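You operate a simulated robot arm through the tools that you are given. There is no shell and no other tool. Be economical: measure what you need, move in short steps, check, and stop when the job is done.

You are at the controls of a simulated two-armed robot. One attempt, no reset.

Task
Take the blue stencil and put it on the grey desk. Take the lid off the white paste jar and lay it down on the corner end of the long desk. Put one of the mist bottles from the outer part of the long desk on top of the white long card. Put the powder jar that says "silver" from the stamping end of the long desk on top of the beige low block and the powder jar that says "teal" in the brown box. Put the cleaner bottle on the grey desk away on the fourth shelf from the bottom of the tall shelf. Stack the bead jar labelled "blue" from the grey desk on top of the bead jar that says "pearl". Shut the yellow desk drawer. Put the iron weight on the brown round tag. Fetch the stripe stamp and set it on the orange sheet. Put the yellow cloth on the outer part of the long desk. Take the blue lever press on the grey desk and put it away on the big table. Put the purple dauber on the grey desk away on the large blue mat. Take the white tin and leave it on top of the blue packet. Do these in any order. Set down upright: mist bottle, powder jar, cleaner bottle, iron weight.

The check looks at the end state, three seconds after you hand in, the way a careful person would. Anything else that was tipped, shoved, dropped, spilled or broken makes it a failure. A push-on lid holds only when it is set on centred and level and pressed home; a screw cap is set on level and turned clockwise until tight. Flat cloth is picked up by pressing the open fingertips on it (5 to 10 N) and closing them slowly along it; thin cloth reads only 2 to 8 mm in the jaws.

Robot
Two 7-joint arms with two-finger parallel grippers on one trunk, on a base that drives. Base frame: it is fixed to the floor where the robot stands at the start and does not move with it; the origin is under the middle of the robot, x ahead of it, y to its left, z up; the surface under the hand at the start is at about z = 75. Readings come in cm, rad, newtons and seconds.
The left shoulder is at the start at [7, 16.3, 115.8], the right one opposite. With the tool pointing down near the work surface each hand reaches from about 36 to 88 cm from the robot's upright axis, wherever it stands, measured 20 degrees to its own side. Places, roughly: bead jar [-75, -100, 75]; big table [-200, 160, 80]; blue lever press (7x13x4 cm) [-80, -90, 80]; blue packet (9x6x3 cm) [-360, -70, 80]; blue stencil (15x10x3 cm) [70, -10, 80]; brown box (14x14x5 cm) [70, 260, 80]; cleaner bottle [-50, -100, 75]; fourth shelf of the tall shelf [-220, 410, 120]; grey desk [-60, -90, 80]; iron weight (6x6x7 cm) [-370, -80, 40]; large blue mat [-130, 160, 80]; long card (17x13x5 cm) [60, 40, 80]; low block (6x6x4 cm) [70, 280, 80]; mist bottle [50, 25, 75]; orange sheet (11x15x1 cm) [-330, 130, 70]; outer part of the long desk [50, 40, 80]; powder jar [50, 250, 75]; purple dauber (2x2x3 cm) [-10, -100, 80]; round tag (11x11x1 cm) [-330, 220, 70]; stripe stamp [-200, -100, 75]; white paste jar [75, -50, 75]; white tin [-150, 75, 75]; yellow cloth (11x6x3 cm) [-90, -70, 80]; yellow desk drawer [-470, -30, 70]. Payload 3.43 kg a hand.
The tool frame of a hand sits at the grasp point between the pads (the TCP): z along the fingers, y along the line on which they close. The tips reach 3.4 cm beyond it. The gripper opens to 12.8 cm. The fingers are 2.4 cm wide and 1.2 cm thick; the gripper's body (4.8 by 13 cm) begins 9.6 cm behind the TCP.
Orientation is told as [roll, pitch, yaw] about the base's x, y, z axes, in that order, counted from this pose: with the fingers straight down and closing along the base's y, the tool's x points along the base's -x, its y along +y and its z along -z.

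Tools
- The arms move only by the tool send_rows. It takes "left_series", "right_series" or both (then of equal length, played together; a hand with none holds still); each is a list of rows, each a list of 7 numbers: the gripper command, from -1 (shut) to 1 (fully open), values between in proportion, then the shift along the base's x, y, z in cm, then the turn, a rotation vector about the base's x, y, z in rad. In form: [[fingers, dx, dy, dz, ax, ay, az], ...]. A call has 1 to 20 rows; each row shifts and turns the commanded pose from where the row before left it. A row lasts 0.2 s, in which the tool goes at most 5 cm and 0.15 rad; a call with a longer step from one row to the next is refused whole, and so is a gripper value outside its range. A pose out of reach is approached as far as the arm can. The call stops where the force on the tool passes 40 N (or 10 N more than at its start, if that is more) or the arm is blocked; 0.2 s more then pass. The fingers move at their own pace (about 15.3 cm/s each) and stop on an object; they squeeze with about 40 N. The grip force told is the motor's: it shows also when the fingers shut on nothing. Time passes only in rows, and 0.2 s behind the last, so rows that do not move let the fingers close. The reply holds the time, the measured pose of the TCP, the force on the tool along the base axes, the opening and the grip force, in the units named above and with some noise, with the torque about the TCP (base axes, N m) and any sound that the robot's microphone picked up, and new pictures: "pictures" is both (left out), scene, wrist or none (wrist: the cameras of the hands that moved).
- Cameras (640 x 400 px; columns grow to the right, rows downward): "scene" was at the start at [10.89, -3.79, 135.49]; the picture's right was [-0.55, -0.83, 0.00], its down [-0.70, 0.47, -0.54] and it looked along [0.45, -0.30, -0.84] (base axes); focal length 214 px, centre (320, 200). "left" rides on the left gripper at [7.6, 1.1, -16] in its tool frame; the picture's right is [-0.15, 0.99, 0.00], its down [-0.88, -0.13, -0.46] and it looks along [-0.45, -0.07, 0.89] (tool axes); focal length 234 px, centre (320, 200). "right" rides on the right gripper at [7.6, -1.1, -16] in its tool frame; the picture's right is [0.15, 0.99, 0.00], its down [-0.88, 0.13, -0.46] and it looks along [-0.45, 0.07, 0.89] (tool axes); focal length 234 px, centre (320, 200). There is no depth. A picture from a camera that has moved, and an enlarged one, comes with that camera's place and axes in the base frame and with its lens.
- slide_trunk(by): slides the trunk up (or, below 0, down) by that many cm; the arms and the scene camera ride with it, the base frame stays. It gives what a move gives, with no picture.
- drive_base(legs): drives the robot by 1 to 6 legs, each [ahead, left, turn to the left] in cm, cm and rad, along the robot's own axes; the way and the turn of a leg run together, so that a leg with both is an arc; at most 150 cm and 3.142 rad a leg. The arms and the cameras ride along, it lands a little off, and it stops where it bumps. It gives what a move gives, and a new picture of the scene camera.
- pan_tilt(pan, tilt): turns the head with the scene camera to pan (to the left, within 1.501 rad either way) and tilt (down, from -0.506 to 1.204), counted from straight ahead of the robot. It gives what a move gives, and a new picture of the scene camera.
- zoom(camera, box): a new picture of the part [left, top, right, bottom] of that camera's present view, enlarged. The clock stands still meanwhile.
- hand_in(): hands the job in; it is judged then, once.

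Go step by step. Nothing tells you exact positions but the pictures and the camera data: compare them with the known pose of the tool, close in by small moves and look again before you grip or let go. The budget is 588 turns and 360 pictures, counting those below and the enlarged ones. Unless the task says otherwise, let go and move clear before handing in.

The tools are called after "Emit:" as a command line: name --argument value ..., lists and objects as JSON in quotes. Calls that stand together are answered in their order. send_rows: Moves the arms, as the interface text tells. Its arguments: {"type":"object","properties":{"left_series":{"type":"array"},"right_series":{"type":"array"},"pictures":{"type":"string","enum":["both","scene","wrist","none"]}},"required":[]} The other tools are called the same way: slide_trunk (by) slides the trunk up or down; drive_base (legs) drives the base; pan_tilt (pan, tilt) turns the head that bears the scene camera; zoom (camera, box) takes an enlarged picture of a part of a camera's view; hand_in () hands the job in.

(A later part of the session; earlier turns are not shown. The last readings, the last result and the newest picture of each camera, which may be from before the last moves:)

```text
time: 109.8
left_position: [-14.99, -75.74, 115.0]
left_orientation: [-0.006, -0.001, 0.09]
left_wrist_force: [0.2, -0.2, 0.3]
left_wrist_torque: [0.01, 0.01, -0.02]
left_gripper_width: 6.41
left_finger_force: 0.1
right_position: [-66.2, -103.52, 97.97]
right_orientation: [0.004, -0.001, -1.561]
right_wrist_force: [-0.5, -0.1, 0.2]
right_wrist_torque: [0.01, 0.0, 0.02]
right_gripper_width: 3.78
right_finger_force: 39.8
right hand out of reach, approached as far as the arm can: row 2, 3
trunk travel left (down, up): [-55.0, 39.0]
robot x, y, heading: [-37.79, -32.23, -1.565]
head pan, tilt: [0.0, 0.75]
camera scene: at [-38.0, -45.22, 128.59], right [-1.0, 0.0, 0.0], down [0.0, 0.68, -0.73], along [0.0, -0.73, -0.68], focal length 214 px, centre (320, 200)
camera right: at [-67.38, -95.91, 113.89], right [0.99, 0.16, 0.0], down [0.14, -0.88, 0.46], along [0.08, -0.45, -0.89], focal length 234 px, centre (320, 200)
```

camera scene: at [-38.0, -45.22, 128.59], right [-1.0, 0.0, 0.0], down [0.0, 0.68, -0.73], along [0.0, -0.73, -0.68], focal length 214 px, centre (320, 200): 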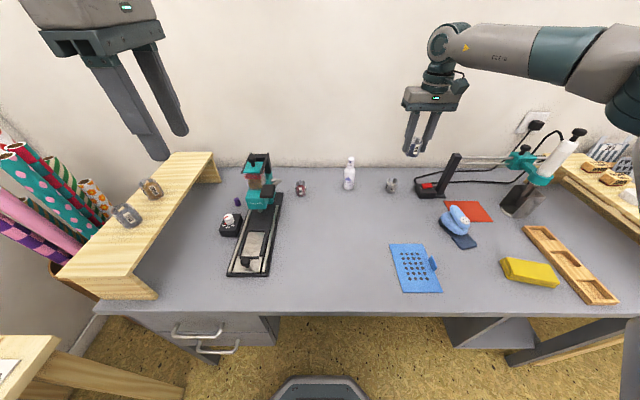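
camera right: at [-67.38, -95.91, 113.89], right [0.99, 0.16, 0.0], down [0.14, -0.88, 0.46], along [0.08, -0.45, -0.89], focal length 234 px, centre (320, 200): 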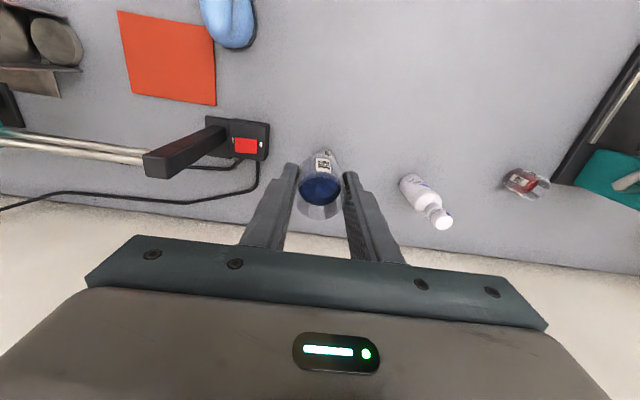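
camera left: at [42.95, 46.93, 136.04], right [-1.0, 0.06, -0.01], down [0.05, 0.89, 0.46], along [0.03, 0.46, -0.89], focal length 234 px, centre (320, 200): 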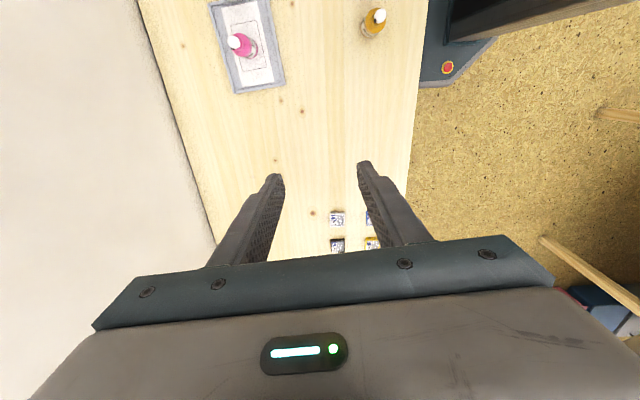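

The wrist is likely limited by yaw; the jar is round, so I turn the hand counter-clockwise and try again.

Emit:
send_rows --right_series '[[-1, 0, 0, 0, 0, 0, 0.14], [-1, 0, 0, 0, 0, 0, 0.14], [-1, 0, 0, 0, 0, 0, 0.14], [-1, 0, 0, 0, 0, 0, 0.14], [-1, 0, 0, 0, 0, 0, 0.14], [-1, 0.6, -1.9, 0, 0, 0, 0], [-1, 0.6, -2, 0, 0, 0, 0], [-1, 0, 0, 0, 0, 0, 0]]' --pictures "none"

Emit:
zoom --camera "scene" --box '[340, 100, 480, 210]'

```text
time: 111.6
left_position: [-14.99, -75.68, 115.14]
left_orientation: [-0.006, -0.002, 0.088]
left_wrist_force: [-0.9, 0.5, -0.2]
left_wrist_torque: [0.04, -0.02, -0.02]
left_gripper_width: 6.43
left_finger_force: 0.0
right_position: [-59.94, -98.76, 97.48]
right_orientation: [0.003, -0.003, -0.864]
right_wrist_force: [0.3, -0.4, -0.2]
right_wrist_torque: [0.03, -0.07, 0.03]
right_gripper_width: 3.8
right_finger_force: 39.8
right hand out of reach, approached as far as the arm can: row 4, 5, 6, 7
trunk travel left (down, up): [-55.0, 39.0]
robot x, y, heading: [-37.85, -32.04, -1.564]
head pan, tilt: [0.0, 0.75]
```

```text
3.64 times, centred on (410, 155) of scene
camera zoom: at [-38.03, -45.19, 128.6], right [-1.0, 0.0, 0.0], down [0.0, 0.68, -0.73], along [0.0, -0.73, -0.68], focal length 780 px, centre (-7, 364)
```

zoom: 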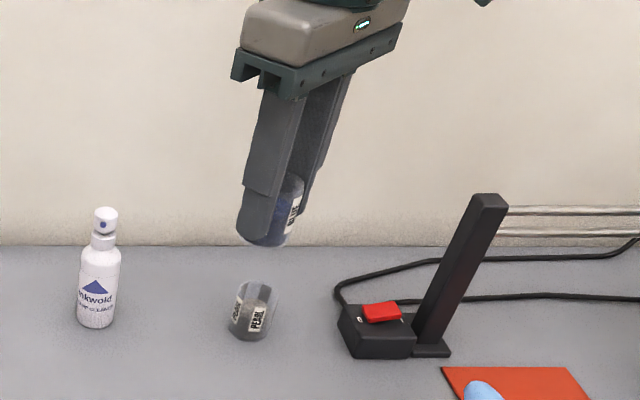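

That was worse. I turn back, tuck the left hand inward, and shift the base 14 left and 6 ahead, matching the reach geometry that worked for the blue jar.

Emit:
send_rows --right_series '[[-1, 0, 0, 1, 0, 0, -0.14], [-1, 0, 0, 1, 0, 0, -0.14], [-1, 0, 0, 0, 0, 0, -0.14], [-1, -2, 0, 0, 0, 0, -0.14], [-1, -2, 0, 0, 0, 0, -0.14], [-1, 0, 0, 0, 0, 0, 0]]' --left_series '[[0, -2, 2, 2, 0, 0, 0], [0, -2, 2, 2, 0, 0, 0], [0, -2, 2, 1, 0, 0, 0], [0, -2, 2, 0, 0, 0, 0], [0, -2, 0, 0, 0, 0, 0], [0, 0, 0, 0, 0, 0, 0]]' --pictures "none"

Emit:
drive_base --legs '[[6, 14, 0]]'

```text
time: 113.0
left_position: [-24.79, -67.5, 119.86]
left_orientation: [-0.007, -0.002, 0.09]
left_wrist_force: [-0.2, 0.2, 0.2]
left_wrist_torque: [0.0, 0.03, -0.01]
left_gripper_width: 6.39
left_finger_force: 0.0
right_position: [-63.74, -98.79, 99.47]
right_orientation: [0.003, -0.001, -1.563]
right_wrist_force: [0.5, -0.6, -0.4]
right_wrist_torque: [0.02, 0.02, 0.01]
right_gripper_width: 3.77
right_finger_force: 40.2
trunk travel left (down, up): [-55.0, 39.0]
robot x, y, heading: [-38.07, -32.19, -1.561]
head pan, tilt: [0.0, 0.75]
```

```text
time: 114.3
left_position: [-10.95, -73.32, 119.82]
left_orientation: [-0.008, -0.002, 0.086]
left_wrist_force: [0.4, 0.0, 0.3]
left_wrist_torque: [0.01, 0.01, 0.0]
left_gripper_width: 6.37
left_finger_force: 0.1
right_position: [-50.13, -104.69, 99.4]
right_orientation: [0.003, 0.002, -1.562]
right_wrist_force: [0.8, -0.3, -0.4]
right_wrist_torque: [0.02, 0.04, -0.01]
right_gripper_width: 3.79
right_finger_force: 39.8
trunk travel left (down, up): [-55.0, 39.0]
robot x, y, heading: [-24.17, -38.03, -1.568]
head pan, tilt: [0.0, 0.75]
camera scene: at [-24.07, -51.07, 128.59], right [-1.0, 0.0, 0.0], down [0.0, 0.68, -0.73], along [0.0, -0.73, -0.68], focal length 214 px, centre (320, 200)
```

scene: 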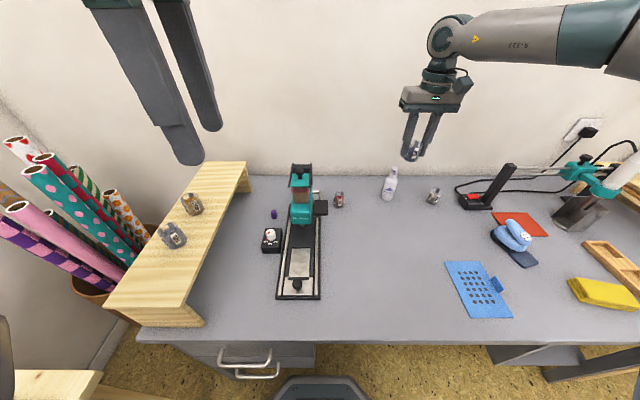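

Emit:
send_rows --right_series '[[-1, -4, 0, 0, 0, 0, 0], [-1, -4, 0, 0, 0, 0, 0], [-1, -4, 0, 0, 0, 0, 0], [-1, -2.7, -1.4, 0, 0, 0, 0], [-1, 0, -1.3, 0, 0, 0, 0], [-1, 0, 0, 0, 0, 0, 0]]' --pictures "both"

Emit:
zoom --camera "scene" --box '[390, 130, 510, 220]'

Emit:
zoom --camera "right" --box '[240, 110, 400, 230]'

```text
time: 115.8
left_position: [-10.96, -73.24, 119.84]
left_orientation: [-0.006, -0.002, 0.087]
left_wrist_force: [-0.3, 0.1, 0.2]
left_wrist_torque: [-0.01, -0.01, 0.0]
left_gripper_width: 6.42
left_finger_force: 0.0
right_position: [-64.78, -107.18, 99.6]
right_orientation: [0.003, -0.001, -1.565]
right_wrist_force: [0.2, 0.1, -1.2]
right_wrist_torque: [-0.01, -0.03, 0.03]
right_gripper_width: 3.77
right_finger_force: 39.7
trunk travel left (down, up): [-55.0, 39.0]
robot x, y, heading: [-23.97, -37.65, -1.567]
head pan, tilt: [0.0, 0.75]
camera scene: at [-24.14, -51.0, 128.6], right [-1.0, 0.0, 0.0], down [0.0, 0.68, -0.73], along [0.0, -0.73, -0.68], focal length 214 px, centre (320, 200)
camera right: at [-65.96, -99.53, 115.56], right [0.99, 0.15, 0.0], down [0.14, -0.88, 0.46], along [0.07, -0.45, -0.89], focal length 234 px, centre (320, 200)
```

scene: 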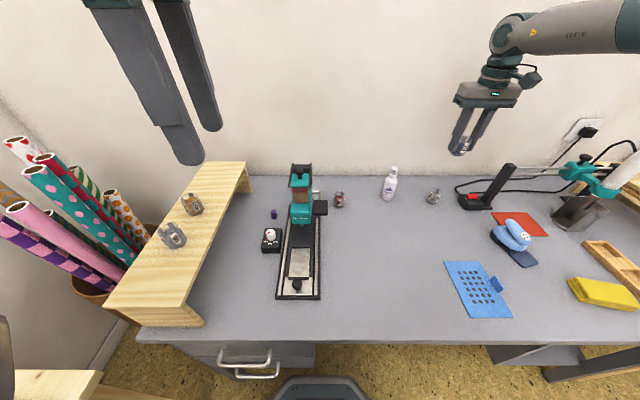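
right: 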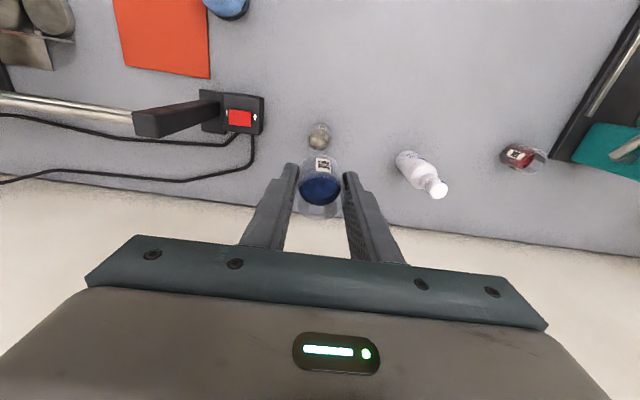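

```text
4.44 times, centred on (450, 175) of scene
camera zoom: at [-24.14, -51.0, 128.6], right [-1.0, 0.0, 0.0], down [0.0, 0.68, -0.73], along [0.0, -0.73, -0.68], focal length 953 px, centre (-258, 311)
```

zoom: 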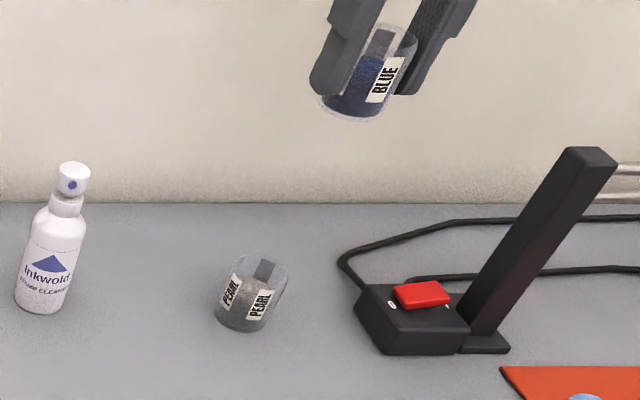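

```text
3.33 times, centred on (320, 170) of right
camera zoom: at [-65.96, -99.53, 115.56], right [0.99, 0.15, 0.0], down [0.14, -0.88, 0.46], along [0.07, -0.45, -0.89], focal length 781 px, centre (320, 300)
```

zoom: 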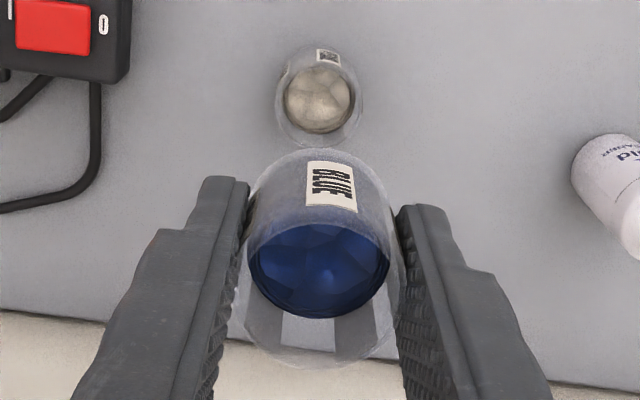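

Pearl is at about [-64.7,-107.7]; the held jar is 0.3 cm short in y. I correct and lower to just above.

Emit:
send_rows --right_series '[[-1, 0.05, -0.35, -3, 0, 0, 0], [-1, 0, 0, -4, 0, 0, 0], [-1, 0, 0, -4, 0, 0, 0], [-1, 0, 0, -2, 0, 0, 0], [-1, 0, 0, 0, 0, 0, 0]]' --pictures "none"

Emit:
zoom --camera "scene" --box '[400, 160, 480, 220]'

Emit:
zoom --camera "right" --box '[240, 110, 400, 230]'

```text
time: 117.0
left_position: [-11.03, -73.34, 119.82]
left_orientation: [-0.007, -0.001, 0.087]
left_wrist_force: [0.5, 0.8, -0.4]
left_wrist_torque: [0.02, -0.01, -0.02]
left_gripper_width: 6.43
left_finger_force: 0.1
right_position: [-64.68, -107.59, 86.59]
right_orientation: [0.004, -0.003, -1.561]
right_wrist_force: [0.5, -0.3, -0.6]
right_wrist_torque: [0.02, 0.01, -0.03]
right_gripper_width: 3.79
right_finger_force: 40.6
trunk travel left (down, up): [-55.0, 39.0]
robot x, y, heading: [-24.33, -37.92, -1.57]
head pan, tilt: [0.0, 0.75]
```

```text
6.67 times, centred on (440, 190) of scene
camera zoom: at [-24.06, -51.04, 128.6], right [-1.0, 0.0, 0.0], down [0.0, 0.68, -0.73], along [0.0, -0.73, -0.68], focal length 1430 px, centre (-480, 267)
```

zoom: 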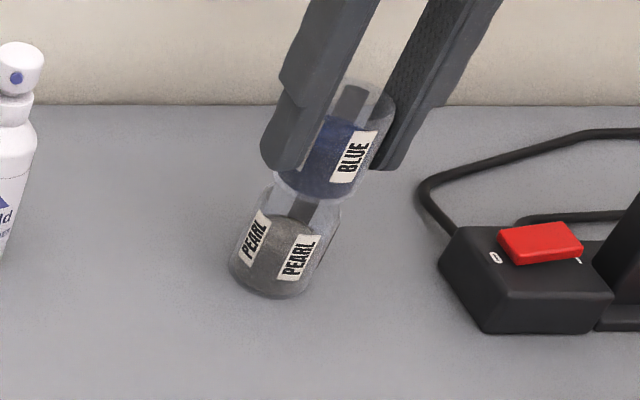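

```text
3.33 times, centred on (320, 170) of right
camera zoom: at [-65.76, -100.01, 102.42], right [0.99, 0.15, 0.0], down [0.14, -0.88, 0.46], along [0.07, -0.45, -0.89], focal length 781 px, centre (320, 300)
```

zoom: 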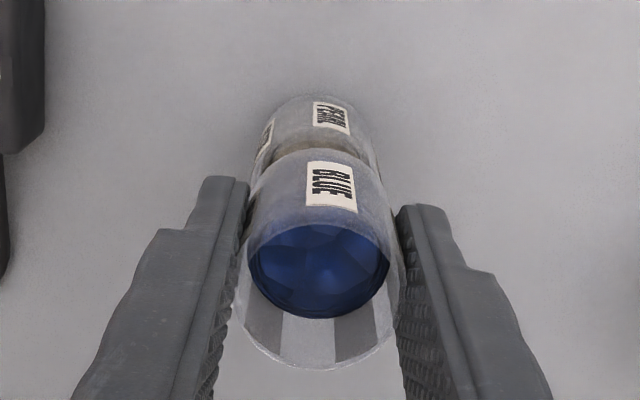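

Well aligned. I lower in small steps until contact.

Emit:
send_rows --right_series '[[-1, 0, 0, -0.4, 0, 0, 0], [-1, 0, 0, -0.3, 0, 0, 0], [-1, 0, 0, -0.2, 0, 0, 0], [-1, 0, 0, -0.2, 0, 0, 0], [-1, 0, 0, 0, 0, 0, 0]]' --pictures "none"

Emit:
zoom --camera "scene" --box '[410, 165, 460, 210]'

```text
time: 118.2
left_position: [-11.02, -73.43, 119.76]
left_orientation: [-0.007, -0.003, 0.087]
left_wrist_force: [0.1, -0.7, -0.1]
left_wrist_torque: [0.02, -0.02, -0.01]
left_gripper_width: 6.4
left_finger_force: 0.0
right_position: [-64.77, -107.59, 85.39]
right_orientation: [0.004, 0.0, -1.562]
right_wrist_force: [-0.8, -1.1, -1.0]
right_wrist_torque: [0.0, 0.02, 0.01]
right_gripper_width: 3.79
right_finger_force: 40.0
trunk travel left (down, up): [-55.0, 39.0]
robot x, y, heading: [-24.33, -37.61, -1.564]
head pan, tilt: [0.0, 0.75]
```

```text
8.89 times, centred on (435, 188) of scene
camera zoom: at [-24.07, -51.05, 128.59], right [-1.0, 0.0, 0.0], down [0.0, 0.68, -0.73], along [0.0, -0.73, -0.68], focal length 1906 px, centre (-702, 311)
```

zoom: 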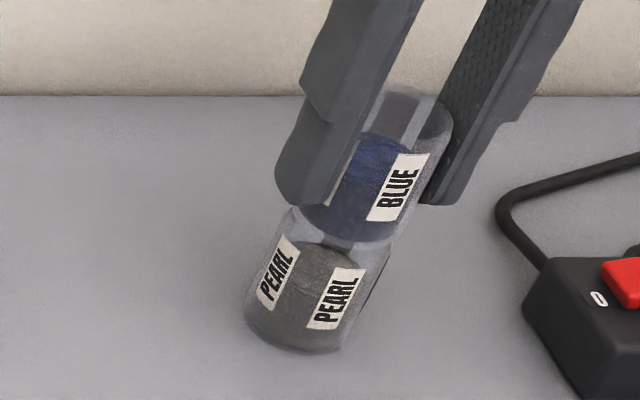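

Emit:
send_rows --right_series '[[-1, 0, 0, -0.2, 0, 0, 0], [-1, 0, 0, -0.2, 0, 0, 0], [-1, 0, 0, -0.1, 0, 0, 0], [-1, 0, 0, 0, 0, 0, 0]]' --pictures "none"

Emit:
zoom --camera "scene" --box '[410, 165, 460, 210]'

```text
time: 119.2
left_position: [-10.96, -73.32, 119.82]
left_orientation: [-0.007, -0.001, 0.088]
left_wrist_force: [0.1, 1.4, 0.1]
left_wrist_torque: [0.03, 0.03, 0.04]
left_gripper_width: 6.4
left_finger_force: 0.0
right_position: [-64.63, -107.86, 84.91]
right_orientation: [0.004, -0.002, -1.562]
right_wrist_force: [-0.1, -0.2, 2.7]
right_wrist_torque: [-0.05, 0.01, -0.03]
right_gripper_width: 3.8
right_finger_force: 39.8
trunk travel left (down, up): [-55.0, 39.0]
robot x, y, heading: [-23.96, -37.89, -1.571]
head pan, tilt: [0.0, 0.75]
```

```text
8.89 times, centred on (435, 188) of scene
camera zoom: at [-24.06, -51.03, 128.6], right [-1.0, 0.0, 0.0], down [0.0, 0.68, -0.73], along [0.0, -0.73, -0.68], focal length 1906 px, centre (-702, 311)
```

zoom: 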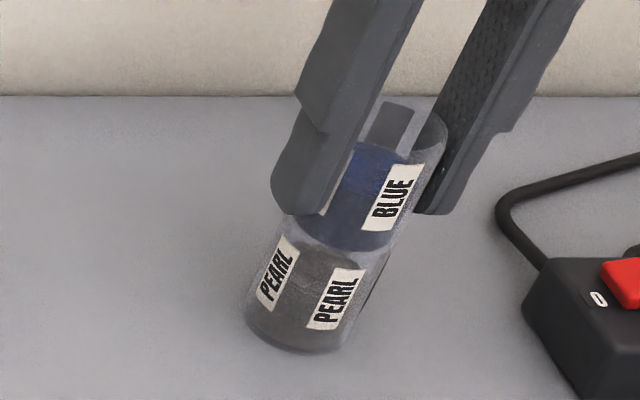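

Contact. I open gently and lift away.

Emit:
send_rows --right_series '[[-0.38, 0, 0, 0, 0, 0, 0], [-0.3, 0, 0, 0, 0, 0, 0], [-0.1, 0, 0, 0, 0, 0, 0], [0, 0, 0, 0, 0, 0, 0], [0, 0, 0, 1, 0, 0, 0], [0, 0, 0, 3, 0, 0, 0], [0, 0, 0, 4, 0, 0, 0], [0, 0, 0, 4, 0, 0, 0], [0, 0, 0, 0, 0, 0, 0]]' --pictures "none"

Emit:
zoom --camera "scene" --box '[400, 120, 480, 210]'

```text
time: 121.2
left_position: [-11.12, -73.43, 119.81]
left_orientation: [-0.004, -0.002, 0.088]
left_wrist_force: [-0.6, -0.5, 0.0]
left_wrist_torque: [-0.01, 0.0, -0.02]
left_gripper_width: 6.41
left_finger_force: 0.0
right_position: [-64.82, -107.76, 96.83]
right_orientation: [0.002, 0.002, -1.563]
right_wrist_force: [0.3, 0.6, 0.1]
right_wrist_torque: [0.06, -0.02, -0.01]
right_gripper_width: 6.41
right_finger_force: 0.0
trunk travel left (down, up): [-55.0, 39.0]
robot x, y, heading: [-24.35, -37.93, -1.571]
head pan, tilt: [0.0, 0.75]
```

```text
4.44 times, centred on (440, 165) of scene
camera zoom: at [-24.11, -51.1, 128.59], right [-1.0, 0.0, 0.0], down [0.0, 0.68, -0.73], along [0.0, -0.73, -0.68], focal length 953 px, centre (-213, 356)
```

zoom: 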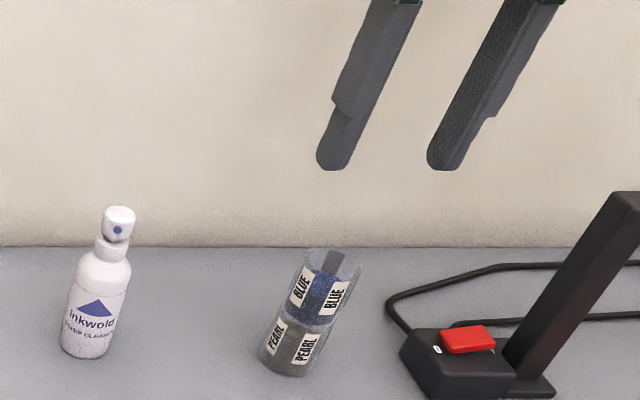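

Blue is stacked on pearl. Next the cleaner bottle at about [-48.9,-110.2], 13 cm tall; for the shelf I grip it with the hand pitched 60° forward. I back off, pitch the right hand and go to a standoff.

Emit:
send_rows --right_series '[[0.2, 0, 3, 1, 0, 0, 0], [0.2, 0, 4, 1, -0.13, 0, 0], [0.2, 2, 4, 1, -0.13, 0, 0], [0.2, 4, 2, 0, -0.13, 0, 0], [0.2, 4, 2, 0, -0.13, 0, 0], [0.2, 4, 2, 0, -0.13, 0, 0], [0.2, 1.9, 0, 0, -0.13, 0, 0], [0.2, 0, 0, 0, -0.13, 0, 0], [0.2, 0, 0, 0, -0.137, 0, 0], [0.2, 0, 0, 0, 0, 0, 0]]' --pictures "both"

```text
time: 123.3
left_position: [-11.01, -73.27, 119.75]
left_orientation: [-0.008, -0.002, 0.088]
left_wrist_force: [-0.1, 1.1, 0.3]
left_wrist_torque: [-0.06, -0.02, -0.01]
left_gripper_width: 6.4
left_finger_force: 0.0
right_position: [-48.93, -95.9, 101.37]
right_orientation: [-0.01, -1.049, -1.556]
right_wrist_force: [0.1, -0.1, 0.2]
right_wrist_torque: [-0.03, -0.04, 0.02]
right_gripper_width: 7.7
right_finger_force: 0.0
right hand out of reach, approached as far as the arm can: row 7, 8, 9
trunk travel left (down, up): [-55.0, 39.0]
robot x, y, heading: [-24.16, -38.01, -1.573]
head pan, tilt: [0.0, 0.75]
camera scene: at [-24.04, -50.97, 128.61], right [-1.0, 0.0, 0.0], down [0.0, 0.68, -0.73], along [0.0, -0.73, -0.68], focal length 214 px, centre (320, 200)
camera right: at [-50.09, -78.22, 102.65], right [0.99, 0.08, -0.13], down [0.14, -0.04, 0.99], along [0.07, -1.0, -0.05], focal length 234 px, centre (320, 200)
```

scene: 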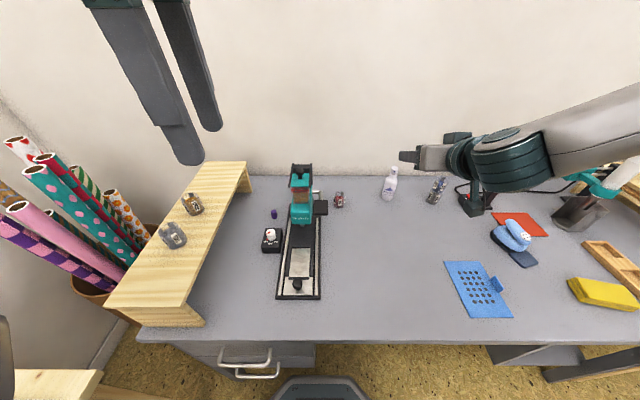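
right: 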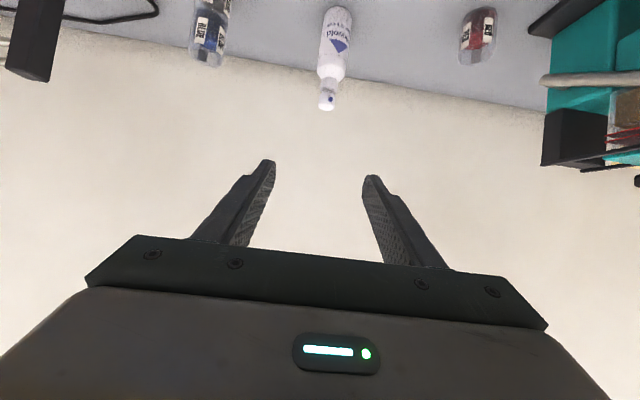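

Forearm is low near other items, so I raise the trunk 20 cm before approaching, then descend to the standoff.

Emit:
slide_trunk --by 20

Emit:
send_rows --right_series '[[0.2, 0, 0, -4.5, 0, 0, 0], [0.2, 0, 0, -4.5, 0, 0, 0], [0.2, 0, 0, -4.5, 0, 0, 0], [0.2, 0, 0, -4.5, 0, 0, 0], [0.2, 0, 0, -4.5, 0, 0, 0], [0.2, 0, 0, -4.5, 0, 0, 0], [0.2, 0.1, 0, -4.5, 0, 0, 0], [0.2, 0, 0, 0, 0, 0, 0]]' --pictures "both"

```text
time: 125.5
left_position: [-10.91, -73.39, 139.87]
left_orientation: [-0.008, -0.001, 0.087]
left_wrist_force: [-1.1, -0.5, 0.3]
left_wrist_torque: [-0.01, 0.03, -0.02]
left_gripper_width: 6.41
left_finger_force: 0.2
right_position: [-48.89, -95.83, 121.15]
right_orientation: [-0.01, -1.047, -1.555]
right_wrist_force: [-0.4, 0.6, -0.4]
right_wrist_torque: [-0.02, 0.02, 0.02]
right_gripper_width: 7.69
right_finger_force: 0.1
trunk travel left (down, up): [-75.0, 19.0]
robot x, y, heading: [-24.25, -37.68, -1.563]
head pan, tilt: [0.0, 0.75]
```

```text
time: 127.3
left_position: [-11.01, -73.27, 139.74]
left_orientation: [-0.007, -0.004, 0.088]
left_wrist_force: [-0.8, 0.5, -0.9]
left_wrist_torque: [-0.01, 0.03, 0.03]
left_gripper_width: 6.4
left_finger_force: 0.1
right_position: [-44.94, -100.19, 104.84]
right_orientation: [-0.026, -1.023, -1.554]
right_wrist_force: [-0.1, 0.6, -0.7]
right_wrist_torque: [-0.04, 0.0, -0.01]
right_gripper_width: 7.66
right_finger_force: 0.0
right hand out of reach, approached as far as the arm can: row 1, 3, 4, 5, 6, 7
trunk travel left (down, up): [-75.0, 19.0]
robot x, y, heading: [-24.36, -37.79, -1.567]
head pan, tilt: [0.0, 0.75]
camera scene: at [-23.97, -51.07, 148.59], right [-1.0, 0.0, 0.0], down [0.0, 0.68, -0.73], along [0.0, -0.73, -0.68], focal length 214 px, centre (320, 200)
camera right: at [-45.78, -82.57, 106.65], right [0.99, 0.07, -0.14], down [0.14, -0.07, 0.99], along [0.06, -1.0, -0.08], focal length 234 px, centre (320, 200)
```

scene: 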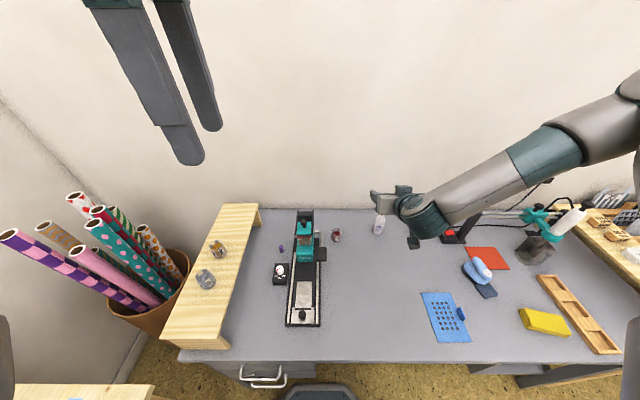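
right: 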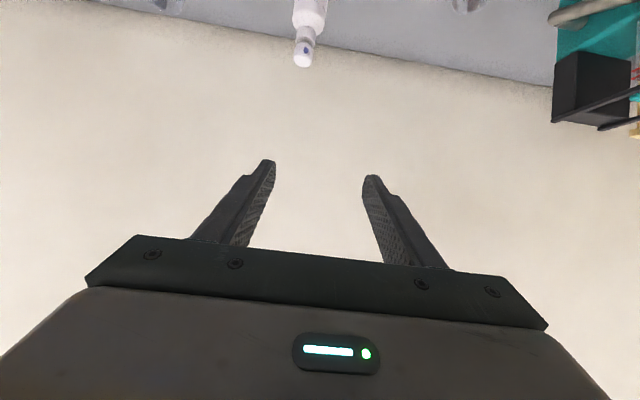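

The wrist limit bites with a high trunk, so I go back down 20 cm (hand kept high meanwhile) and retry stepwise.

Emit:
send_rows --right_series '[[0.2, -1, 1, 3, 0, 0, 0], [0.2, -1, 1, 4, 0, 0, 0], [0.2, -1, 1, 4, 0, 0, 0], [0.2, 0, 1, 4, 0, 0, 0], [0.2, 0, 0, 0, 0, 0, 0]]' --pictures "none"

Emit:
slide_trunk --by -20

Emit:
send_rows --right_series '[[0.2, 0, 0, -3, 0, 0, 0], [0.2, 0, 0, -3, 0, 0, 0], [0.2, 0, 0, -3, 0, 0, 0], [0.2, 0, 0, 0, 0, 0, 0]]' --pictures "both"

```text
time: 128.5
left_position: [-10.95, -73.41, 139.74]
left_orientation: [-0.005, -0.001, 0.088]
left_wrist_force: [0.0, -1.3, 1.2]
left_wrist_torque: [0.03, -0.02, -0.02]
left_gripper_width: 6.41
left_finger_force: 0.0
right_position: [-47.71, -96.22, 120.1]
right_orientation: [-0.01, -1.045, -1.556]
right_wrist_force: [-0.2, -1.1, 0.2]
right_wrist_torque: [-0.04, 0.0, 0.02]
right_gripper_width: 7.69
right_finger_force: 0.1
trunk travel left (down, up): [-75.0, 19.0]
robot x, y, heading: [-24.26, -38.04, -1.567]
head pan, tilt: [0.0, 0.75]
```

```text
time: 130.7
left_position: [-10.89, -73.31, 119.86]
left_orientation: [-0.008, -0.002, 0.089]
left_wrist_force: [-0.2, 0.3, 0.3]
left_wrist_torque: [-0.01, 0.0, 0.04]
left_gripper_width: 6.38
left_finger_force: 0.1
right_position: [-47.74, -96.21, 100.21]
right_orientation: [-0.012, -1.047, -1.556]
right_wrist_force: [1.0, 0.8, 0.5]
right_wrist_torque: [0.01, 0.01, -0.04]
right_gripper_width: 7.66
right_finger_force: 0.0
trunk travel left (down, up): [-55.0, 39.0]
robot x, y, heading: [-23.96, -37.84, -1.568]
head pan, tilt: [0.0, 0.75]
```

```text
time: 131.7
left_position: [-10.97, -73.21, 119.82]
left_orientation: [-0.006, -0.002, 0.088]
left_wrist_force: [0.4, 1.0, -0.3]
left_wrist_torque: [0.0, 0.04, -0.02]
left_gripper_width: 6.39
left_finger_force: 0.0
right_position: [-47.92, -96.47, 91.17]
right_orientation: [-0.012, -1.047, -1.555]
right_wrist_force: [0.6, 0.9, 0.2]
right_wrist_torque: [-0.02, 0.02, -0.01]
right_gripper_width: 7.68
right_finger_force: 0.2
right hand out of reach, approached as far as the arm can: row 2
trunk travel left (down, up): [-55.0, 39.0]
robot x, y, heading: [-24.29, -37.77, -1.569]
head pan, tilt: [0.0, 0.75]
camera scene: at [-24.07, -50.98, 128.6], right [-1.0, 0.0, 0.0], down [0.0, 0.68, -0.73], along [0.0, -0.73, -0.68], focal length 214 px, centre (320, 200)
camera right: at [-49.0, -78.8, 92.6], right [0.99, 0.08, -0.13], down [0.14, -0.05, 0.99], along [0.07, -1.0, -0.06], focal length 234 px, centre (320, 200)
```

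scene: 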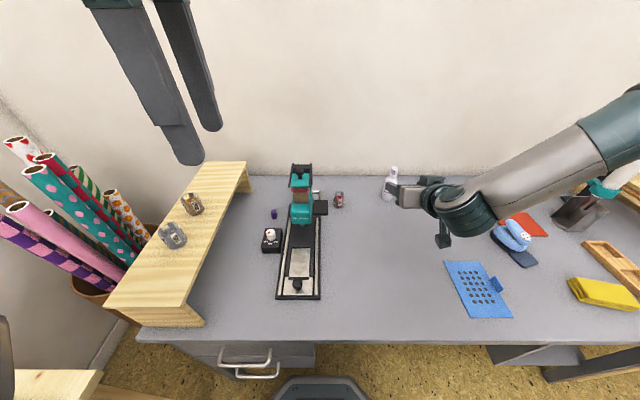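
right: 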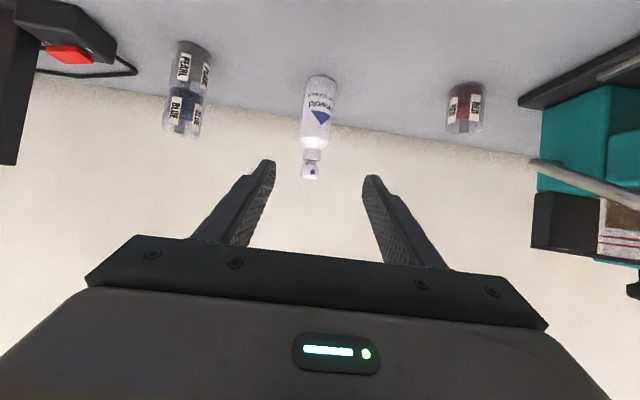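

On line with the bottle. I advance along the finger direction to straddle it.

Emit:
send_rows --right_series '[[0.2, -1, 0, -2.2, 0, 0, 0], [0.2, 0, -3, -1.7, 0, 0, 0], [0.2, 0, -3, -1.7, 0, 0, 0], [0.2, 0, -3, -1.7, 0, 0, 0], [0.2, 0, -2.5, -1.4, 0, 0, 0], [0.2, 0, -2.3, -1.4, 0, 0, 0], [0.2, 0, 0, 0, 0, 0, 0]]' --pictures "both"

Emit:
zoom --camera "scene" --box '[330, 130, 490, 240]'

```text
time: 133.3
left_position: [-10.92, -73.35, 119.78]
left_orientation: [-0.007, -0.002, 0.088]
left_wrist_force: [-0.4, 0.0, 0.6]
left_wrist_torque: [0.0, 0.01, -0.04]
left_gripper_width: 6.39
left_finger_force: 0.0
right_position: [-47.82, -110.95, 84.56]
right_orientation: [-0.013, -1.039, -1.556]
right_wrist_force: [0.3, 0.2, -0.1]
right_wrist_torque: [-0.03, -0.01, 0.06]
right_gripper_width: 7.68
right_finger_force: 0.1
right hand out of reach, approached as far as the arm can: row 2, 3, 4, 5, 6
trunk travel left (down, up): [-55.0, 39.0]
robot x, y, heading: [-24.32, -37.82, -1.567]
head pan, tilt: [0.0, 0.75]
camera scene: at [-24.1, -51.0, 128.6], right [-1.0, 0.0, 0.0], down [0.0, 0.68, -0.73], along [0.0, -0.73, -0.68], focal length 214 px, centre (320, 200)
camera right: at [-48.83, -93.33, 86.09], right [0.99, 0.08, -0.13], down [0.14, -0.05, 0.99], along [0.07, -1.0, -0.06], focal length 234 px, centre (320, 200)
```

scene: 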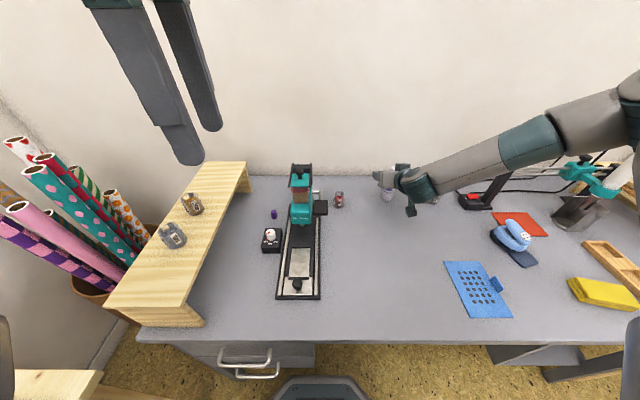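
right: 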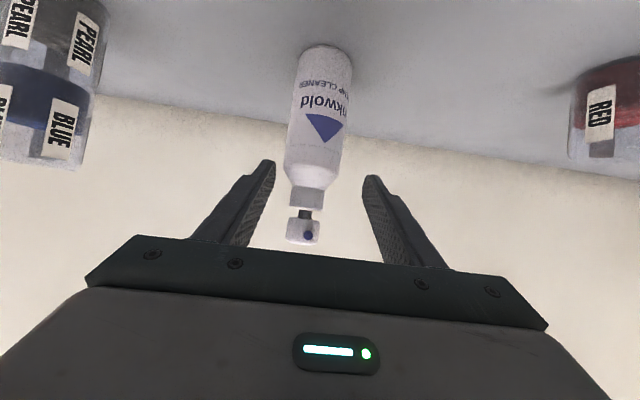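

```text
3.64 times, centred on (410, 185) of scene
camera zoom: at [-24.1, -51.0, 128.6], right [-1.0, 0.0, 0.0], down [0.0, 0.68, -0.73], along [0.0, -0.73, -0.68], focal length 780 px, centre (-7, 254)
```

zoom: 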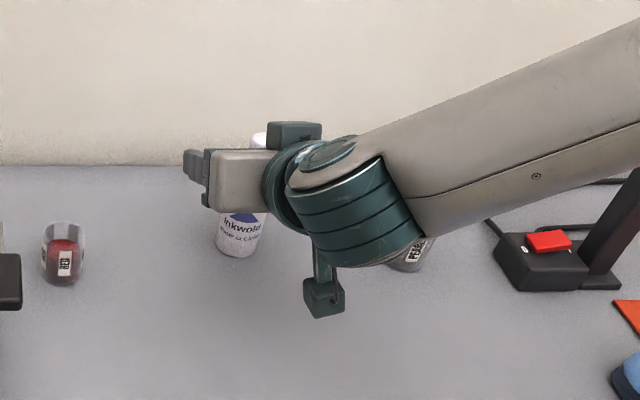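

TCP sits at the neck and the arm is at its limit; the forearm is also near the bead stack. I back off and shift the base 12 cm left so the arm comes in straighter.

Emit:
send_rows --right_series '[[0.2, 0, 2, 1, 0, 0, 0], [0.2, 0, 3, 2, 0, 0, 0], [0.2, 0, 3, 2.5, 0, 0, 0], [0.2, 0, 3, 3, 0, 0, 0], [0.2, 0, 3, 3, 0, 0, 0], [0.2, 0, 0, 3, 0, 0, 0], [0.2, 0, 0, 0, 0, 0, 0]]' --pictures "none"

Emit:
drive_base --legs '[[0, 12, 0]]'

Emit:
send_rows --right_series '[[0.2, -3, 0, 0, 0, 0, 0], [0.2, -4, 0, 0, 0, 0, 0], [0.2, -4, 0, -3, 0, 0, 0], [0.2, -1.2, 0, -3, 0, 0, 0], [0.2, 0, 0, -3, 0, 0, 0], [0.2, 0, 0, 0, 0, 0, 0]]' --pictures "both"

```text
time: 134.9
left_position: [-10.98, -73.4, 119.75]
left_orientation: [-0.005, -0.002, 0.088]
left_wrist_force: [-0.9, -0.5, -0.7]
left_wrist_torque: [-0.01, 0.0, 0.0]
left_gripper_width: 6.42
left_finger_force: 0.1
right_position: [-47.69, -97.12, 98.86]
right_orientation: [-0.01, -1.045, -1.554]
right_wrist_force: [-0.6, -0.3, -0.5]
right_wrist_torque: [-0.01, 0.02, -0.02]
right_gripper_width: 7.65
right_finger_force: 0.1
trunk travel left (down, up): [-55.0, 39.0]
robot x, y, heading: [-24.47, -37.61, -1.567]
head pan, tilt: [0.0, 0.75]
```

```text
time: 136.1
left_position: [1.05, -73.22, 119.87]
left_orientation: [-0.007, -0.001, 0.088]
left_wrist_force: [1.1, -0.5, -0.7]
left_wrist_torque: [-0.03, 0.01, 0.01]
left_gripper_width: 6.41
left_finger_force: 0.2
right_position: [-35.86, -97.05, 98.78]
right_orientation: [-0.01, -1.047, -1.558]
right_wrist_force: [0.1, -0.3, -0.2]
right_wrist_torque: [0.0, -0.01, -0.05]
right_gripper_width: 7.69
right_finger_force: 0.0
trunk travel left (down, up): [-55.0, 39.0]
robot x, y, heading: [-12.06, -38.09, -1.571]
head pan, tilt: [0.0, 0.75]
camera scene: at [-12.15, -51.01, 128.6], right [-1.0, 0.0, 0.0], down [0.0, 0.68, -0.73], along [0.0, -0.73, -0.68], focal length 214 px, centre (320, 200)
```

scene: 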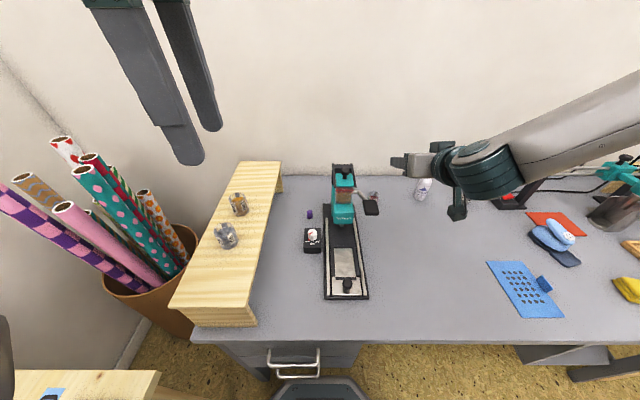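

```text
time: 137.5
left_position: [0.95, -73.28, 119.94]
left_orientation: [-0.006, -0.001, 0.088]
left_wrist_force: [-0.1, 0.7, -0.5]
left_wrist_torque: [-0.01, 0.02, -0.01]
left_gripper_width: 6.39
left_finger_force: 0.0
right_position: [-47.69, -96.95, 89.81]
right_orientation: [-0.012, -1.045, -1.554]
right_wrist_force: [0.2, 0.4, 0.4]
right_wrist_torque: [0.0, 0.02, 0.0]
right_gripper_width: 7.7
right_finger_force: 0.0
trunk travel left (down, up): [-55.0, 39.0]
robot x, y, heading: [-12.37, -37.75, -1.567]
head pan, tilt: [0.0, 0.75]
camera scene: at [-12.07, -51.0, 128.6], right [-1.0, 0.0, 0.0], down [0.0, 0.68, -0.73], along [0.0, -0.73, -0.68], focal length 214 px, centre (320, 200)
camera right: at [-48.9, -79.33, 91.12], right [0.99, 0.08, -0.13], down [0.14, -0.05, 0.99], along [0.07, -1.0, -0.06], focal length 234 px, centre (320, 200)
```

scene: 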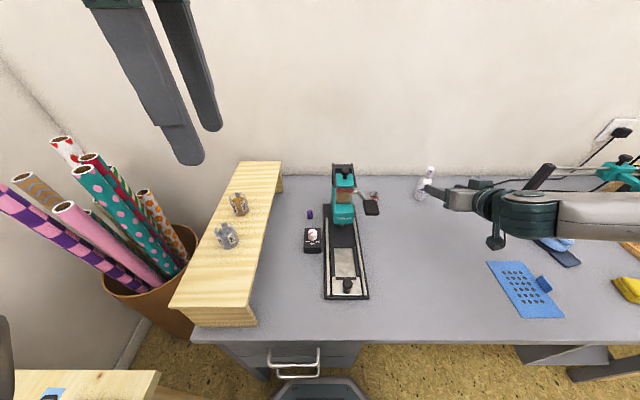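
right: 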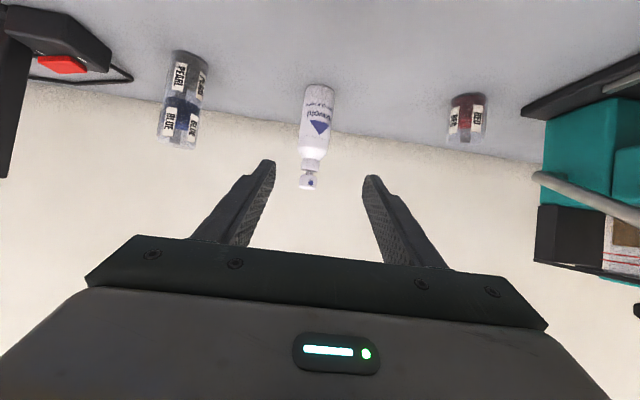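

Emit:
send_rows --right_series '[[0.2, -0.9, 0, -1.5, 0, 0, 0], [0.2, 0, -3, -1.7, 0, 0, 0], [0.2, 0, -3, -1.7, 0, 0, 0], [0.2, 0, -3, -1.7, 0, 0, 0], [0.2, 0, -2.4, -1.4, 0, 0, 0], [0.2, 0, -2, -1.3, 0, 0, 0], [0.2, 0, 0, 0, 0, 0, 0]]' --pictures "both"

```text
time: 139.1
left_position: [0.91, -73.28, 119.8]
left_orientation: [-0.005, -0.003, 0.088]
left_wrist_force: [-0.6, 0.9, 1.2]
left_wrist_torque: [-0.02, 0.01, 0.01]
left_gripper_width: 6.38
left_finger_force: 0.0
right_position: [-49.78, -111.4, 86.19]
right_orientation: [-0.009, -1.037, -1.557]
right_wrist_force: [-0.1, 0.0, 0.1]
right_wrist_torque: [-0.01, -0.01, 0.04]
right_gripper_width: 7.67
right_finger_force: 0.1
right hand out of reach, approached as far as the arm can: row 2, 3, 4, 5, 6
trunk travel left (down, up): [-55.0, 39.0]
robot x, y, heading: [-11.94, -37.56, -1.566]
head pan, tilt: [0.0, 0.75]
camera scene: at [-12.18, -50.98, 128.6], right [-1.0, 0.0, 0.0], down [0.0, 0.68, -0.73], along [0.0, -0.73, -0.68], focal length 214 px, centre (320, 200)
camera right: at [-50.84, -93.54, 87.82], right [0.99, 0.08, -0.13], down [0.14, -0.05, 0.99], along [0.07, -1.0, -0.06], focal length 234 px, centre (320, 200)
```

scene: 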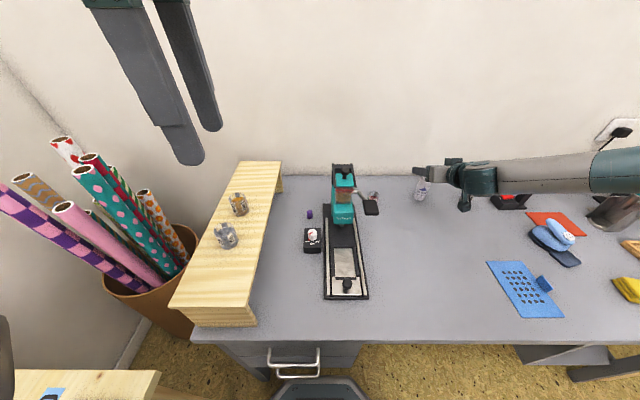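
right: 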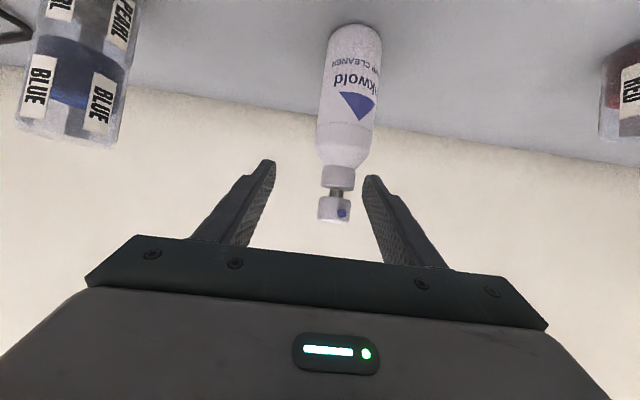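

At 60° pitch the wrist limits me; I use 45° instead: back off, re-pitch and approach again.

Emit:
send_rows --right_series '[[0.2, 0.5, 3, 1.5, 0, 0, 0], [0.2, 0.5, 3, 1.5, 0, 0, 0], [0.2, 0, 3, 1.5, 0.13, 0, 0], [0.2, 0, 0, 0, 0.13, 0, 0], [0.2, 0, 0, 0, 0, 0, 0]]' --pictures "wrist"

```text
time: 140.3
left_position: [0.77, -73.3, 119.89]
left_orientation: [-0.007, -0.002, 0.087]
left_wrist_force: [-0.4, 0.2, 0.4]
left_wrist_torque: [0.03, -0.02, 0.0]
left_gripper_width: 6.41
left_finger_force: 0.1
right_position: [-48.74, -102.27, 90.61]
right_orientation: [-0.003, -0.786, -1.562]
right_wrist_force: [-0.5, -0.9, 0.3]
right_wrist_torque: [0.0, -0.03, 0.0]
right_gripper_width: 7.67
right_finger_force: 0.0
trunk travel left (down, up): [-55.0, 39.0]
robot x, y, heading: [-12.18, -37.83, -1.57]
head pan, tilt: [0.0, 0.75]
camera right: at [-49.91, -85.48, 96.59], right [0.99, 0.11, -0.11], down [0.13, -0.3, 0.94], along [0.07, -0.95, -0.31], focal length 234 px, centre (320, 200)
```

right: 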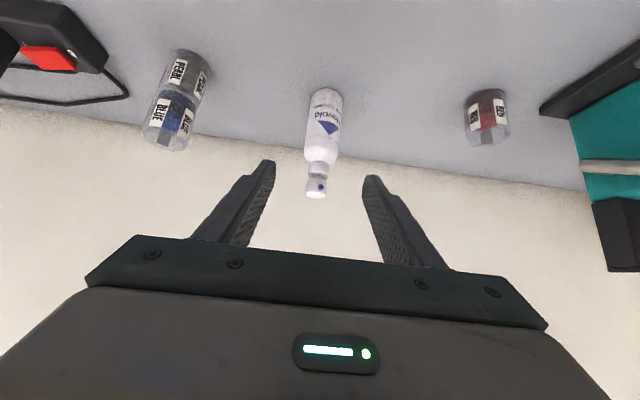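

Emit:
send_rows --right_series '[[0.2, 0, 0, -2, 0, 0, 0], [0.2, 0, -2.2, -2.2, 0, 0, 0], [0.2, 0, -2.2, -2.2, 0, 0, 0], [0.2, 0, -2, -2, 0, 0, 0], [0.2, 0, -1.8, -1.9, 0, 0, 0], [0.2, 0, 0, 0, 0, 0, 0]]' --pictures "both"

```text
time: 141.7
left_position: [0.97, -73.31, 119.92]
left_orientation: [-0.006, -0.003, 0.087]
left_wrist_force: [0.0, -0.3, -0.3]
left_wrist_torque: [-0.01, 0.02, 0.0]
left_gripper_width: 6.4
left_finger_force: 0.0
right_position: [-48.66, -110.42, 80.59]
right_orientation: [-0.005, -0.787, -1.561]
right_wrist_force: [-0.2, 0.3, 0.5]
right_wrist_torque: [0.0, -0.04, -0.01]
right_gripper_width: 7.67
right_finger_force: 0.0
trunk travel left (down, up): [-55.0, 39.0]
robot x, y, heading: [-12.44, -37.49, -1.572]
head pan, tilt: [0.0, 0.75]
camera scene: at [-12.16, -50.95, 128.61], right [-1.0, 0.0, 0.0], down [0.0, 0.68, -0.73], along [0.0, -0.73, -0.68], focal length 214 px, centre (320, 200)
camera right: at [-49.75, -93.79, 86.42], right [0.99, 0.11, -0.11], down [0.14, -0.3, 0.94], along [0.07, -0.95, -0.31], focal length 234 px, centre (320, 200)
```

scene: 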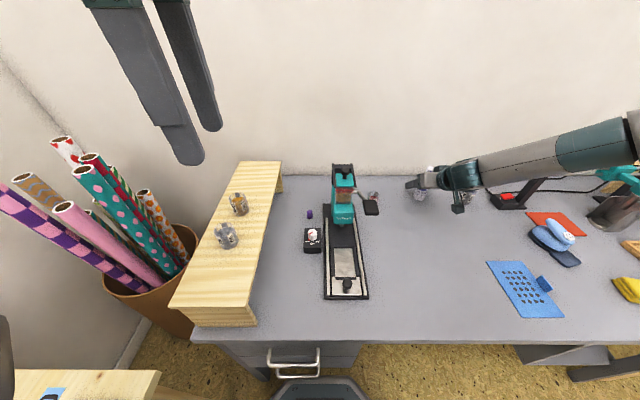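
right: 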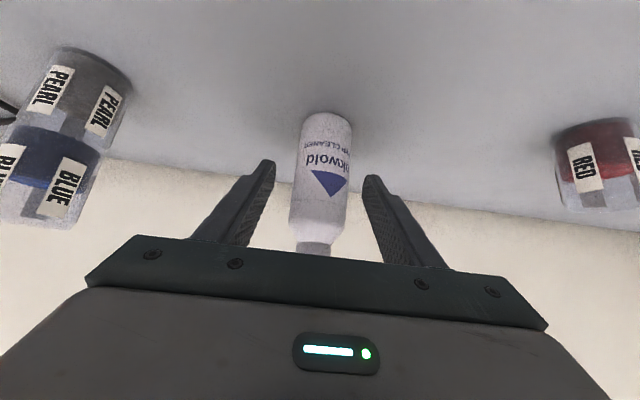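

The bottle's body is between the pads. Close and lift.

Emit:
send_rows --right_series '[[-0.2, 0, 0, 0, 0, 0, 0], [-1, 0, 0, 0, 0, 0, 0], [-1, 0, 0, 0, 0, 0, 0], [-1, 0, 0, 1, 0, 0, 0], [-1, 0, 0, 4, 0, 0, 0], [-1, 0, 0, 4, 0, 0, 0], [-1, 0, 0, 4, 0, 0, 0], [-1, 0, 2, 4, 0, 0, 0], [-1, 0, 3, 3, 0, 0, 0], [-1, 0, 0, 0, 0, 0, 0]]' --pictures "both"

```text
time: 143.9
left_position: [0.85, -73.43, 119.72]
left_orientation: [-0.005, -0.002, 0.086]
left_wrist_force: [-0.6, -0.5, 0.2]
left_wrist_torque: [0.03, -0.02, -0.02]
left_gripper_width: 6.38
left_finger_force: 0.1
right_position: [-48.58, -105.41, 100.31]
right_orientation: [-0.002, -0.783, -1.56]
right_wrist_force: [-1.0, -0.2, -1.6]
right_wrist_torque: [-0.02, 0.0, 0.0]
right_gripper_width: 3.87
right_finger_force: 40.0
trunk travel left (down, up): [-55.0, 39.0]
robot x, y, heading: [-12.05, -38.02, -1.565]
head pan, tilt: [0.0, 0.75]
camera scene: at [-12.16, -51.17, 128.57], right [-1.0, 0.0, 0.0], down [0.0, 0.68, -0.73], along [0.0, -0.73, -0.68], focal length 214 px, centre (320, 200)
camera right: at [-49.67, -88.76, 106.24], right [0.99, 0.11, -0.11], down [0.14, -0.3, 0.94], along [0.07, -0.95, -0.31], focal length 234 px, centre (320, 200)
```

scene: 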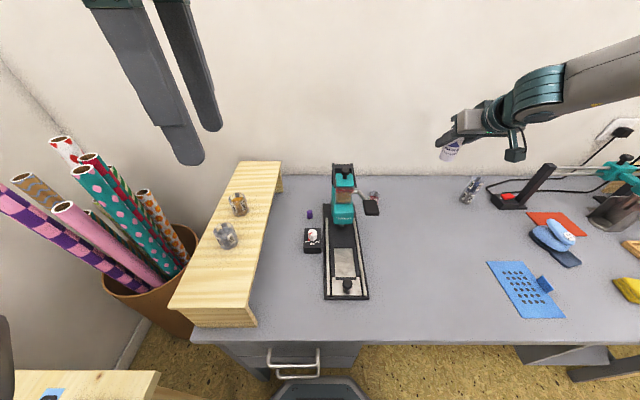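
right: 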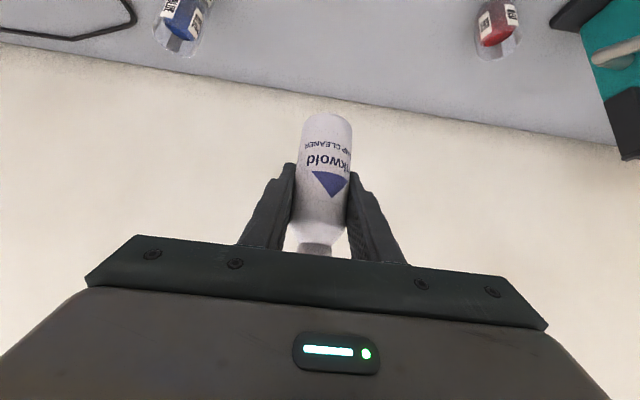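

The cleaner is held upright. Now a close look at the purple dauber beside the teal machine for the left hand.

Emit:
zoom --camera "scene" --box '[240, 150, 400, 260]'

Emit:
zoom --camera "left" --box '[0, 0, 640, 400]'

```text
3.64 times, centred on (320, 205) of scene
camera zoom: at [-12.16, -51.17, 128.57], right [-1.0, 0.0, 0.0], down [0.0, 0.68, -0.73], along [0.0, -0.73, -0.68], focal length 780 px, centre (320, 182)
```

zoom: 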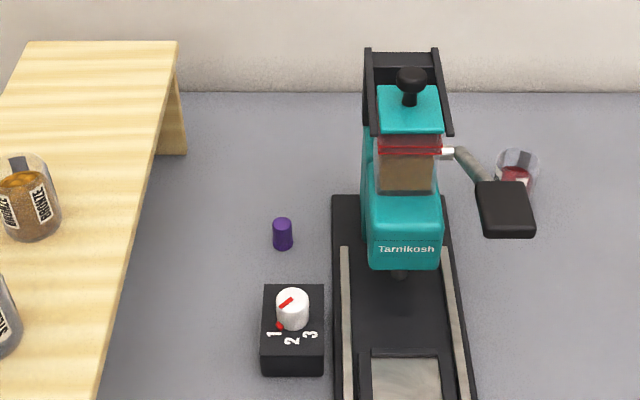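

```text
1.00 times, centred on (320, 200) of left (not enlarged: the box is as wide or as high as the picture)
camera zoom: at [-6.87, -72.92, 135.7], right [0.06, 1.0, 0.0], down [0.89, -0.05, 0.46], along [0.46, -0.03, -0.89], focal length 234 px, centre (320, 200)
```

zoom: 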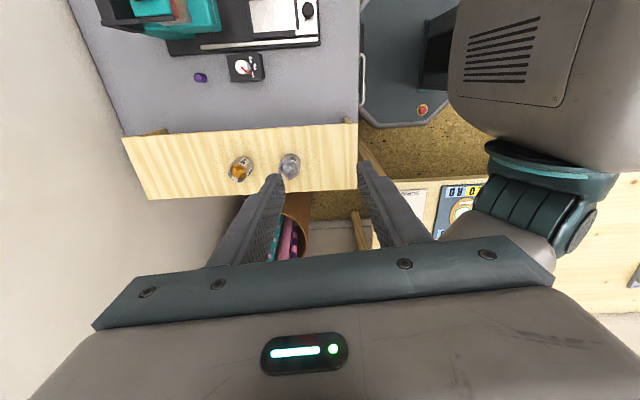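

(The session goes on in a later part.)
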